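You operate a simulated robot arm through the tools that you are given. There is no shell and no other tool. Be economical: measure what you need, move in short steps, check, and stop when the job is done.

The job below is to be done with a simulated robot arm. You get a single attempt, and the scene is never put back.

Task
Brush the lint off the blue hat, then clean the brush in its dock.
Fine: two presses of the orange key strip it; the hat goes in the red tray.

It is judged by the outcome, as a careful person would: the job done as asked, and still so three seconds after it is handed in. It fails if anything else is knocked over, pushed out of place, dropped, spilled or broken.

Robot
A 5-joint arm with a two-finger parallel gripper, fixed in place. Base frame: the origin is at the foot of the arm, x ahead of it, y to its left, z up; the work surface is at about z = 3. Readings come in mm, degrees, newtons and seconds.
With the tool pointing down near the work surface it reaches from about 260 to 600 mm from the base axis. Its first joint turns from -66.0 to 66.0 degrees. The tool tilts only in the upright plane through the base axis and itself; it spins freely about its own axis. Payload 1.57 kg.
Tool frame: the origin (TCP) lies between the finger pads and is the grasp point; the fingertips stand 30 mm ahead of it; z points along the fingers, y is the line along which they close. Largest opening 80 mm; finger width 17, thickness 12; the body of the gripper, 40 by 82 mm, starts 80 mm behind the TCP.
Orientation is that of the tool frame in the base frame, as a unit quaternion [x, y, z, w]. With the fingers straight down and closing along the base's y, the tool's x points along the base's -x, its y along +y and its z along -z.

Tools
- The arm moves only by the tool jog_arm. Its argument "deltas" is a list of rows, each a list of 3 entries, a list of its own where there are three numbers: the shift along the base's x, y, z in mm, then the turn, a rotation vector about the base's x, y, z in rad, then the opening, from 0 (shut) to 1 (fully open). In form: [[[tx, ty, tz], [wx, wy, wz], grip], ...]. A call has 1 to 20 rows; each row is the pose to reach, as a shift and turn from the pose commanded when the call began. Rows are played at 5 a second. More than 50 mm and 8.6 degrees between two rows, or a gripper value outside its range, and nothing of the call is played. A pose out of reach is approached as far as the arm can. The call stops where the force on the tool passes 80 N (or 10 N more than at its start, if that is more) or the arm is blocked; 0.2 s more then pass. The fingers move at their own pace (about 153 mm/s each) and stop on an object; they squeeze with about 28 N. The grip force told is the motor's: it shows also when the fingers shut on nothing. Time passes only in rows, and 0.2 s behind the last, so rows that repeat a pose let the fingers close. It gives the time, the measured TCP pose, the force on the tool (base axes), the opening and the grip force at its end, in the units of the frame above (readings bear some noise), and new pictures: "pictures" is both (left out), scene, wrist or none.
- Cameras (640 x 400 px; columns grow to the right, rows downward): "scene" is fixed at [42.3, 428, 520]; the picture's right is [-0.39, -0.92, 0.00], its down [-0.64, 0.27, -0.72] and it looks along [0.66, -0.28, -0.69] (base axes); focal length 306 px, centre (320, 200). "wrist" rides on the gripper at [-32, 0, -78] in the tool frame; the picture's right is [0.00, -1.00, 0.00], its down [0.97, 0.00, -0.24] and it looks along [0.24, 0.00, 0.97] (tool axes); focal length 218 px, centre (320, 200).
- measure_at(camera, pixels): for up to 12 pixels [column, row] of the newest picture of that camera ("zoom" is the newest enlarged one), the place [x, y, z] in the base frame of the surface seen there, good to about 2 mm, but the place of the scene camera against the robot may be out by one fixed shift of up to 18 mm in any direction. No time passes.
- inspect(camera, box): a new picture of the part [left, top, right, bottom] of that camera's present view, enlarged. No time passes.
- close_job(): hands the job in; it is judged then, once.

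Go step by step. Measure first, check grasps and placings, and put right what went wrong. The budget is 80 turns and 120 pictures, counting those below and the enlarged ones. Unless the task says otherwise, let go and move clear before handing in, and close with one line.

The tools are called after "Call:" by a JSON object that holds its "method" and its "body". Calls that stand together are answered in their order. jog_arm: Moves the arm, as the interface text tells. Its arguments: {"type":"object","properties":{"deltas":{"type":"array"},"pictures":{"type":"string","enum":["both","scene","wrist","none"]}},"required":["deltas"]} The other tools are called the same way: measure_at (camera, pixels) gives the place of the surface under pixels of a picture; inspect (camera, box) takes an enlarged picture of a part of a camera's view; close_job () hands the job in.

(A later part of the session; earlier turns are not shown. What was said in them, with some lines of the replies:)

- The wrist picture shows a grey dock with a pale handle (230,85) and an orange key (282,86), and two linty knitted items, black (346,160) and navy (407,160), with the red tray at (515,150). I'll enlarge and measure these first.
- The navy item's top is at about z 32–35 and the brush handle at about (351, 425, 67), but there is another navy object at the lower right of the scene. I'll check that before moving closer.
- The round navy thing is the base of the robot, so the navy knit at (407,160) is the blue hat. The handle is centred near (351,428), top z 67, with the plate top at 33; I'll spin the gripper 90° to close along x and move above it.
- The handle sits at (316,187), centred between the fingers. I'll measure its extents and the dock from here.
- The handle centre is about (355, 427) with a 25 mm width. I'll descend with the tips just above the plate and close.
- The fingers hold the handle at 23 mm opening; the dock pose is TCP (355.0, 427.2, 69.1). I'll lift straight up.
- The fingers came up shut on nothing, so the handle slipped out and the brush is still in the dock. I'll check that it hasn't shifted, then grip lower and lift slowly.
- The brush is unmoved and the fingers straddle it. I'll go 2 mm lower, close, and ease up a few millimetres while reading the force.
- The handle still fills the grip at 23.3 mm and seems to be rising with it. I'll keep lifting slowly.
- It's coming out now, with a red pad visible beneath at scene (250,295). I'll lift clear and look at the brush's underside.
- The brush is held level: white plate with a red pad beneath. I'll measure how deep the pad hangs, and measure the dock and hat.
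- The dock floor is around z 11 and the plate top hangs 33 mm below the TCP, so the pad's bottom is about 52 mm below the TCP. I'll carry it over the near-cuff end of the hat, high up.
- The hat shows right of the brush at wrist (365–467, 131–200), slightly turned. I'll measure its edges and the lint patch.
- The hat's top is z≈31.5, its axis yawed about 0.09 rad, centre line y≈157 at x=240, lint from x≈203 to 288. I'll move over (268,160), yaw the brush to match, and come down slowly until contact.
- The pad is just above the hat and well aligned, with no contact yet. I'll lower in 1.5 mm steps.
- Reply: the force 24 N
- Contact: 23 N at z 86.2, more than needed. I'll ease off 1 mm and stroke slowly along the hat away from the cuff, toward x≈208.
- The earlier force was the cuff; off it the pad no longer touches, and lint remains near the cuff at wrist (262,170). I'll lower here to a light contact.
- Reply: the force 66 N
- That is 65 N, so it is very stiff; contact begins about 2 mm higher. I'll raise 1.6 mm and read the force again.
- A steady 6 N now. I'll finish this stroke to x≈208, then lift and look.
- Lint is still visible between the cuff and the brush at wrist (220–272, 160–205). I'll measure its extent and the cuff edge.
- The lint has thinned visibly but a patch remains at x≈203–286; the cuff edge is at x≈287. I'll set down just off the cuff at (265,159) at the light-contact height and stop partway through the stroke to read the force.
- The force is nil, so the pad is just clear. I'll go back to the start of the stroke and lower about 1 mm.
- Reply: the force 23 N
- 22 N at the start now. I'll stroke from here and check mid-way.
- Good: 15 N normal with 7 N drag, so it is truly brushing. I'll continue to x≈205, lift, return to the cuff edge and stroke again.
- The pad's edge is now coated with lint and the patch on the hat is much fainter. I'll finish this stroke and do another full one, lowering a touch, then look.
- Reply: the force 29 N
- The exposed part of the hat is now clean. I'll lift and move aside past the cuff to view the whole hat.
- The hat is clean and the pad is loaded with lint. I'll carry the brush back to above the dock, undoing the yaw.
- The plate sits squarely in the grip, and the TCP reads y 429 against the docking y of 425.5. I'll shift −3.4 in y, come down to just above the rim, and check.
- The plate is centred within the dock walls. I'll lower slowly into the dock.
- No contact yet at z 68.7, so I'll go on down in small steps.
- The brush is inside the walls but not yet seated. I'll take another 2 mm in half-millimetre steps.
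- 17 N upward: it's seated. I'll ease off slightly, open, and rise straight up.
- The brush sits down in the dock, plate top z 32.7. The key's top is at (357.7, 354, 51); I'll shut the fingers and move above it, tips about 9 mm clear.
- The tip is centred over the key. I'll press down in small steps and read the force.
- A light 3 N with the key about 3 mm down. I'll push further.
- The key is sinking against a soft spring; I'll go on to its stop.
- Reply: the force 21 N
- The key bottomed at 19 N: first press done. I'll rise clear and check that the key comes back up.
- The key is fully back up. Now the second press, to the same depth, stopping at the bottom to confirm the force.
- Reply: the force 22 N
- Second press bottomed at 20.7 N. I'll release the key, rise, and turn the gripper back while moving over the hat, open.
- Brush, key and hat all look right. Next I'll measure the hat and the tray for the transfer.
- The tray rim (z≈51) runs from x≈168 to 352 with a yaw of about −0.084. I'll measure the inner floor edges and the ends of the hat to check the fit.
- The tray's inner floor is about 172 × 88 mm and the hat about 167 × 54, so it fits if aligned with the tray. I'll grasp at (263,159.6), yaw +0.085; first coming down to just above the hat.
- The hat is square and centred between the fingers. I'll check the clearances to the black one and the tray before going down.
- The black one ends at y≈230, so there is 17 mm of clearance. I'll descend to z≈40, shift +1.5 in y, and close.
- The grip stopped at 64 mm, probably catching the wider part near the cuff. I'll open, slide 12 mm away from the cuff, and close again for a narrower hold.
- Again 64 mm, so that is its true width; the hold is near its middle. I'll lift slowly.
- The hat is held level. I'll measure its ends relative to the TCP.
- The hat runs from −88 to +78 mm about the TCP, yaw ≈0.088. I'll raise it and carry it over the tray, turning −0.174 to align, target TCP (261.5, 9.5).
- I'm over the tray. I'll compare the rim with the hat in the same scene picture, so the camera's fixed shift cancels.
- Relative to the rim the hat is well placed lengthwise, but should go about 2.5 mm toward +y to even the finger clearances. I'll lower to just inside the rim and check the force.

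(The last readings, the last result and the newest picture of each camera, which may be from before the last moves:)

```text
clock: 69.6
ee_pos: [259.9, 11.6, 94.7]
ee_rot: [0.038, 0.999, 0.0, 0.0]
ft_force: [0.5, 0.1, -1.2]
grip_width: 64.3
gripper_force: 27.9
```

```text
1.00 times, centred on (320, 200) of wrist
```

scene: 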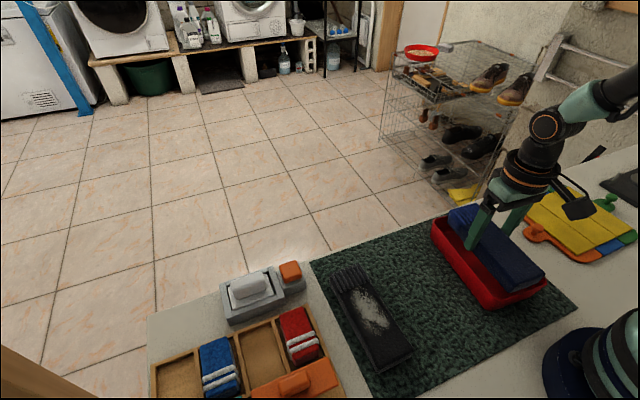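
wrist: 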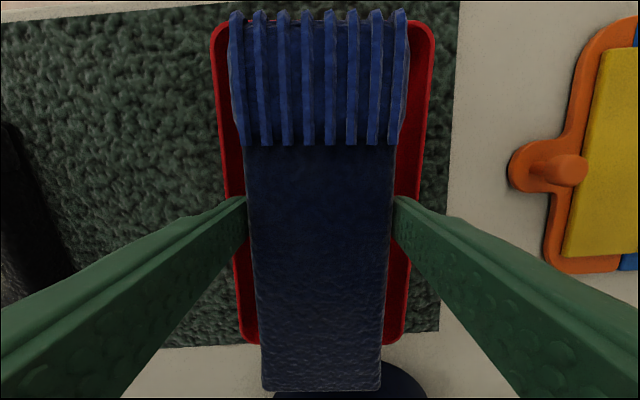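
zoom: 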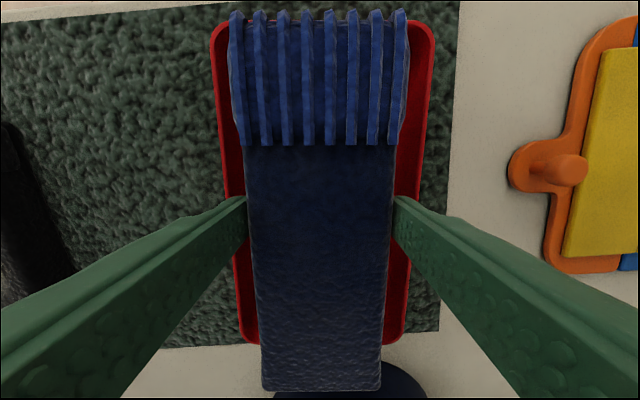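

The hat is parallel to the tray, with even red margins at wrist (212–245) and (395–433). I'll measure the rim here to fix the centring.

Call:
{"method": "measure_at", "body": {"camera": "wrist", "pixels": [[219, 110], [428, 110], [237, 300], [408, 300], [245, 341], [401, 341], [218, 24], [428, 26], [232, 20], [410, 20], [265, 386], [378, 386]]}}

```text
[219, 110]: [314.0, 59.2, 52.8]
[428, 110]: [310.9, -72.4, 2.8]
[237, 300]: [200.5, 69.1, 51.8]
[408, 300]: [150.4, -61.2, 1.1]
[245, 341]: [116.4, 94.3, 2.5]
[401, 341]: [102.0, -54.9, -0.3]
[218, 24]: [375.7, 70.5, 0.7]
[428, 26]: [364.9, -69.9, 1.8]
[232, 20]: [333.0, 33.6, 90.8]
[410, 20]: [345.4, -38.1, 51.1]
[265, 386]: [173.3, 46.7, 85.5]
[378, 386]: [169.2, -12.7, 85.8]
```

The rim yaw is −0.087 and the hat's about −0.07; centring is within 1 mm. I'll trim the yaw by −0.015, y by −1, and lower in steps.

Call:
{"method": "jog_arm", "body": {"deltas": [[[0, -1, -8], [0, 0, -0.015], 0], [[0, -1, -18], [0, 0, -0.015], 0], [[0, -1, -28], [0, 0, -0.015], 0], [[0, -1, -37], [0, 0, -0.015], 0], [[0, -1, -43], [0, 0, -0.015], 0], [[0, -1, -46], [0, 0, -0.015], 0]]}}

```text
clock: 71.0
ee_pos: [262.7, 10.4, 50.1]
ee_rot: [0.047, 0.999, 0.0, 0.0]
ft_force: [0.2, 0.7, -0.4]
grip_width: 64.4
gripper_force: 28.4
```

scene: 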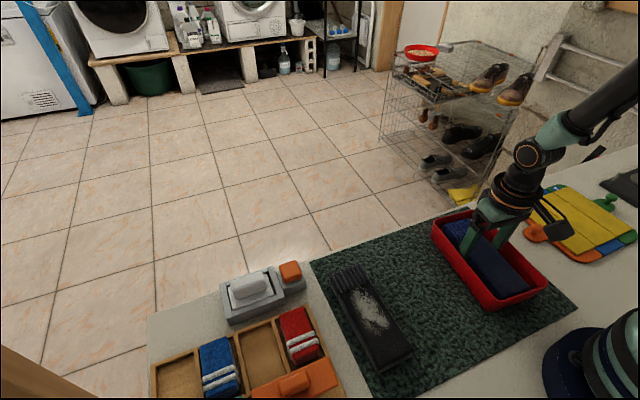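
wrist: 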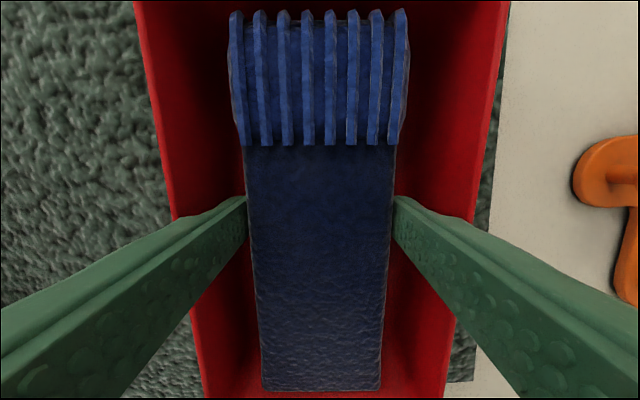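

The hat is inside the tray, centred and clear of the walls, with no contact yet. I'll lower the last few millimetres gently.

Call:
{"method": "jog_arm", "body": {"deltas": [[[0, 0, -1.5], [0, 0, 0], 0], [[0, 0, -3], [0, 0, 0], 0], [[0, 0, -4.5], [0, 0, 0], 0], [[0, 0, -4.5], [0, 0, 0], 0]], "pictures": "none"}}

```text
clock: 72.0
ee_pos: [260.8, 10.1, 46.2]
ee_rot: [0.046, 0.999, 0.0, 0.0]
ft_force: [2.1, 0.6, -0.2]
grip_width: 64.2
gripper_force: 28.4
```

Call:
{"method": "jog_arm", "body": {"deltas": [[[0, 0, -0.8], [0, 0, 0], 0], [[0, 0, -1.6], [0, 0, 0], 0], [[0, 0, -1.6], [0, 0, 0], 0]], "pictures": "none"}}

```text
clock: 72.8
ee_pos: [262.4, 9.7, 44.3]
ee_rot: [0.046, 0.999, 0.0, 0.001]
ft_force: [-4.3, -4.1, 35.3]
grip_width: 64.3
gripper_force: 27.9
```

The hat is on the floor of the tray (35 N). I'll ease off, open only to about 70 mm so the fingers stay clear of the walls, and rise.

Call:
{"method": "jog_arm", "body": {"deltas": [[[0, 0, 1], [0, 0, 0], 0], [[0, 0, 1], [0, 0, 0], 0.87], [[0, 0, 1], [0, 0, 0], 0.87], [[0, 0, 1], [0, 0, 0], 0.87], [[0, 0, 6], [0, 0, 0], 0.87], [[0, 0, 14], [0, 0, 0], 0.88], [[0, 0, 26], [0, 0, 0], 0.88], [[0, 0, 45], [0, 0, 0], 0.9], [[0, 0, 75], [0, 0, 0], 1], [[0, 0, 110], [0, 0, 0], 1], [[0, 0, 150], [0, 0, 0], 1], [[0, 0, 150], [0, 0, 0], 1]]}}

Call:
{"method": "inspect", "body": {"camera": "scene", "box": [320, 180, 580, 380]}}

```text
clock: 75.4
ee_pos: [262.7, 11.2, 193.9]
ee_rot: [0.046, 0.999, -0.001, 0.0]
ft_force: [0.9, -0.4, -0.3]
grip_width: 80.1
gripper_force: 0.0
```

scene: 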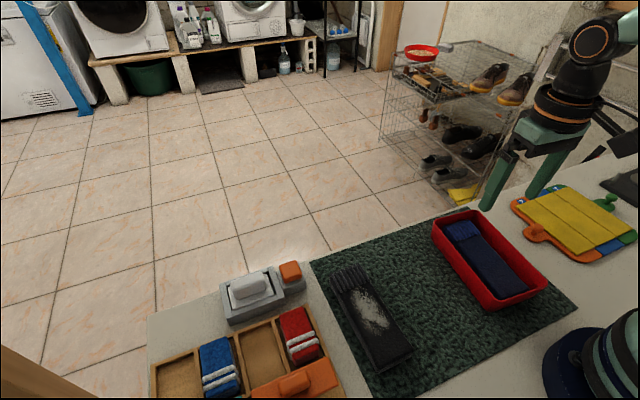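
wrist: 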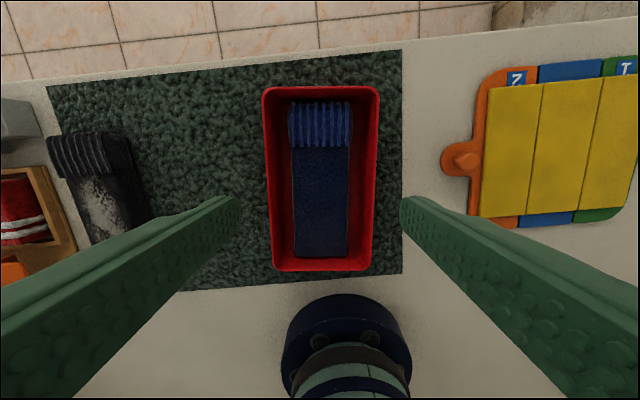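

```text
2.00 times, centred on (450, 280) of scene
```

zoom: 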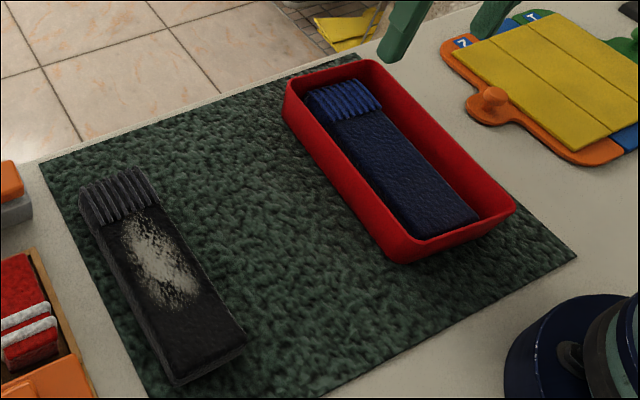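

The hat lies flat in the red tray and nothing else has moved. Before handing in I'll check that the brush was really stripped: back over the dock to lift it slightly and look at its pad.

Call:
{"method": "jog_arm", "body": {"deltas": [[[8, 30, 0], [0, 0, -0.12], 1], [[16, 65, 0], [0, 0, -0.24], 1], [[24, 102, 0], [0, 0, -0.36], 1], [[32, 139, 0], [0, 0, -0.49], 1], [[41, 176, 0], [0, 0, -0.62], 1], [[49, 213, 0], [0, 0, -0.75], 1], [[57, 250, 0], [0, 0, -0.88], 1], [[66, 287, 0], [0, 0, -1.01], 1], [[74, 324, 0], [0, 0, -1.14], 1], [[82, 360, 0], [0, 0, -1.27], 1], [[89, 392, -5], [0, 0, -1.4], 1], [[94, 415, -20], [0, 0, -1.48], 1], [[94, 415, -45], [0, 0, -1.48], 1], [[94, 415, -45], [0, 0, -1.48], 1]]}}

Call:
{"method": "inspect", "body": {"camera": "wrist", "box": [260, 60, 380, 240]}}

Call:
{"method": "measure_at", "body": {"camera": "zoom", "pixels": [[320, 240], [320, 320], [300, 280], [345, 280], [270, 250], [365, 250], [320, 60]]}}

```text
clock: 78.4
ee_pos: [355.7, 426.9, 148.8]
ee_rot: [0.708, 0.706, 0.0, 0.0]
ft_force: [-0.5, -0.7, 0.2]
grip_width: 79.8
gripper_force: 0.1
```

scene: 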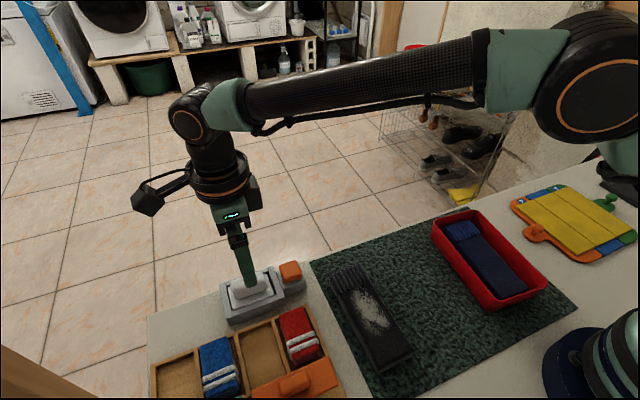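
wrist: 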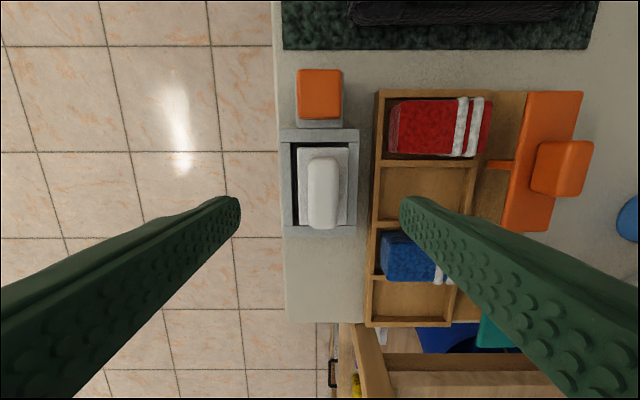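

```text
2.22 times, centred on (320, 150) of wrist
```

zoom: 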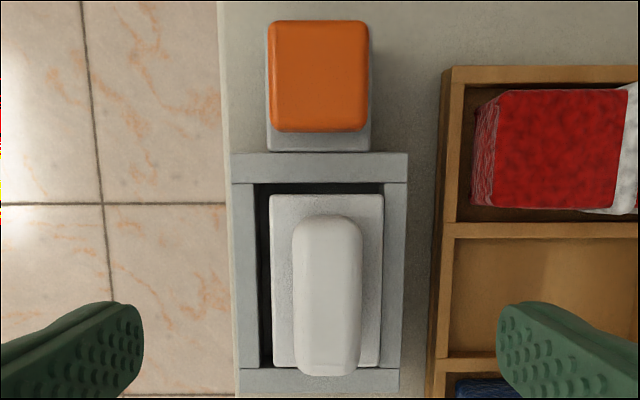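

```text
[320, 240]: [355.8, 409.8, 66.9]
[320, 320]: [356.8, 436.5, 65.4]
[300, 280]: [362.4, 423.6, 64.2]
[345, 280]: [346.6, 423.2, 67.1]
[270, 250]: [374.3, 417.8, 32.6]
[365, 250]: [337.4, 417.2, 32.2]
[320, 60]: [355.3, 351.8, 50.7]
```

The brush is square in the dock, handle centre x≈354.5. I'll grip it low as before and lift slowly about 35 mm.

Call:
{"method": "jog_arm", "body": {"deltas": [[[-1, -1, -30], [0, 0, 0], 1], [[-1, -1, -60], [0, 0, 0], 1], [[-1, -1, -78], [0, 0, 0], 1], [[-1, -1, -84], [0, 0, 0], 1], [[-1, -1, -84], [0, 0, 0], 0.6], [[-1, -1, -84], [0, 0, 0], 0.2], [[-1, -1, -84], [0, 0, 0], 0], [[-1, -1, -84], [0, 0, 0], 0], [[-1, -1, -84], [0, 0, 0], 0], [[-1, -1, -82], [0, 0, 0], 0], [[-1, -1, -79], [0, 0, 0], 0], [[-1, -1, -76], [0, 0, 0], 0], [[-1, -1, -72], [0, 0, 0], 0], [[-1, -1, -67], [0, 0, 0], 0], [[-1, -1, -61], [0, 0, 0], 0], [[-1, -1, -54], [0, 0, 0], 0], [[-1, -1, -47], [0, 0, 0], 0]]}}

Call:
{"method": "inspect", "body": {"camera": "scene", "box": [200, 220, 320, 330]}}

```text
clock: 82.0
ee_pos: [355.6, 423.9, 102.4]
ee_rot: [0.708, 0.706, 0.0, 0.0]
ft_force: [0.2, 0.4, -1.4]
grip_width: 23.4
gripper_force: 28.0
```

scene: 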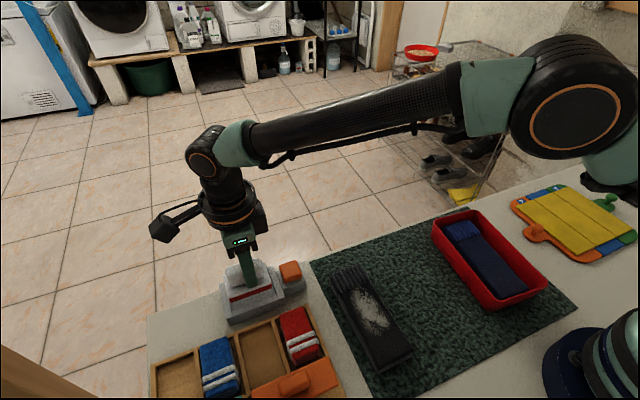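
wrist: 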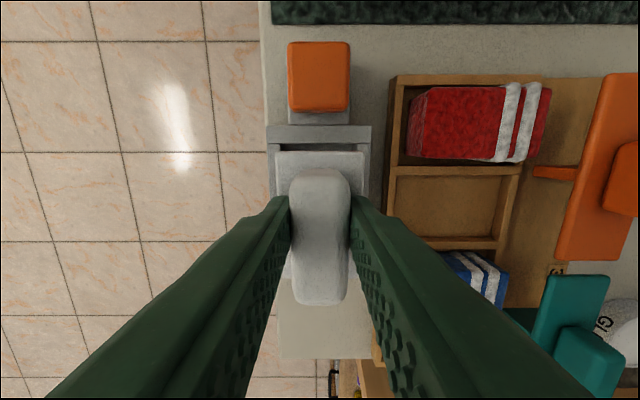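

```text
3.64 times, centred on (260, 275) of scene
```

zoom: 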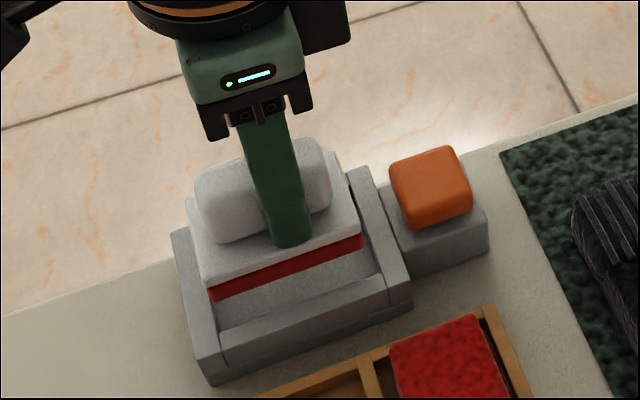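

The pad is plain red with no fuzz left, so it's stripped. I'll set it straight back down.

Call:
{"method": "jog_arm", "body": {"deltas": [[[0, 0, -8], [0, 0, 0], 0], [[0, 0, -16], [0, 0, 0], 0], [[0, 0, -24], [0, 0, 0], 0], [[0, 0, -30], [0, 0, 0], 0], [[0, 0, -34], [0, 0, 0], 0], [[0, 0, -36], [0, 0, 0], 0], [[0, 0, -37], [0, 0, 0], 0], [[0, 0, -37], [0, 0, 0], 0]], "pictures": "wrist"}}

```text
clock: 83.8
ee_pos: [353.3, 423.7, 65.1]
ee_rot: [0.707, 0.707, 0.0, 0.0]
ft_force: [-1.1, 0.4, 1.8]
grip_width: 23.3
gripper_force: 28.1
```

wrist: 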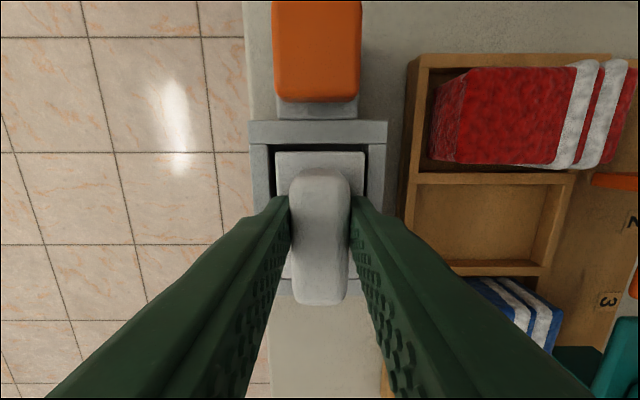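

It's back at seated height with a light contact. I'll release and rise clear.

Call:
{"method": "jog_arm", "body": {"deltas": [[[0, 0, 0], [0, 0, 0], 0.4], [[0, 0, 0], [0, 0, 0], 0.8], [[0, 0, 0], [0, 0, 0], 1], [[0, 0, 0], [0, 0, 0], 1], [[0, 0, 12], [0, 0, 0], 1], [[0, 0, 35], [0, 0, 0], 1], [[0, 0, 70], [0, 0, 0], 1], [[0, 0, 110], [0, 0, 0], 1], [[-20, -25, 135], [0, 0, 0], 1], [[-45, -60, 150], [0, 0, 0], 1], [[-45, -60, 150], [0, 0, 0], 1]]}}

Call:
{"method": "inspect", "body": {"camera": "scene", "box": [190, 200, 560, 390]}}

Call:
{"method": "inspect", "body": {"camera": "scene", "box": [200, 230, 320, 330]}}

```text
clock: 86.2
ee_pos: [309.8, 363.1, 213.1]
ee_rot: [0.708, 0.706, 0.0, 0.0]
ft_force: [0.5, -0.3, 0.0]
grip_width: 80.2
gripper_force: 0.0
```

scene: 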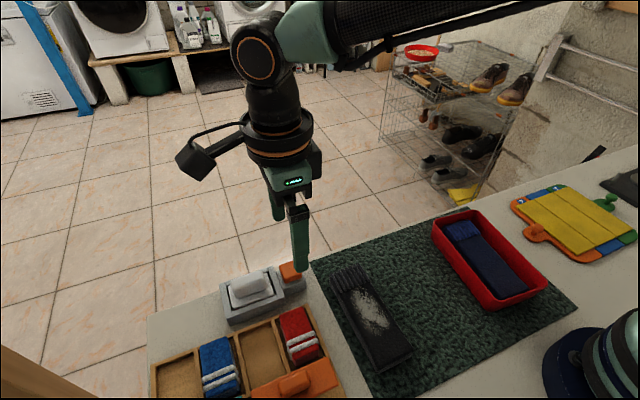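
wrist: 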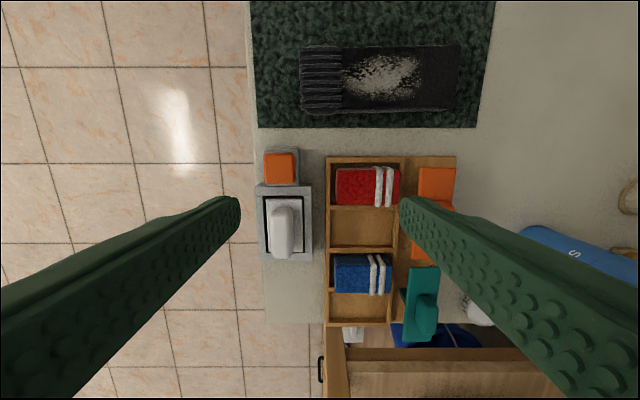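

```text
1.73 times, centred on (375, 295) of scene
```

zoom: 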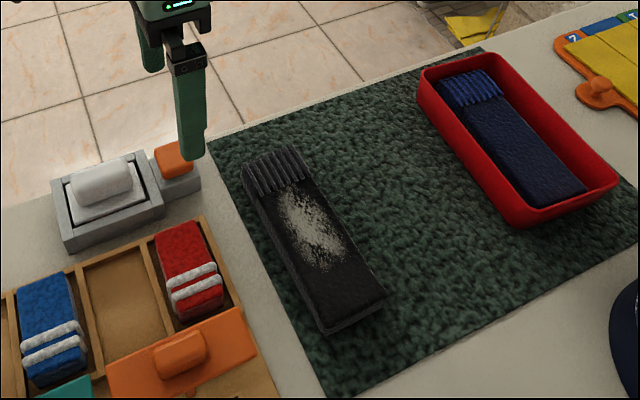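

```text
4.00 times, centred on (260, 280) of scene
```

zoom: 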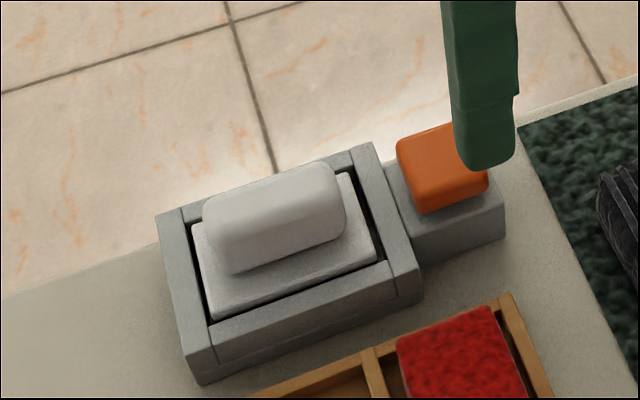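

The brush is seated in its dock, the key is up, the clean hat lies in the red tray, and the arm is clear of everything. I'm handing in.

Call:
{"method": "close_job", "body": {}}

```text
The job is handed in.
```

The blue hat is brushed clean and lying in the red tray. I pressed the orange key twice, lifted the brush to check that its pad was bare, and set it back in its dock; nothing else looked disturbed in the last pictures.
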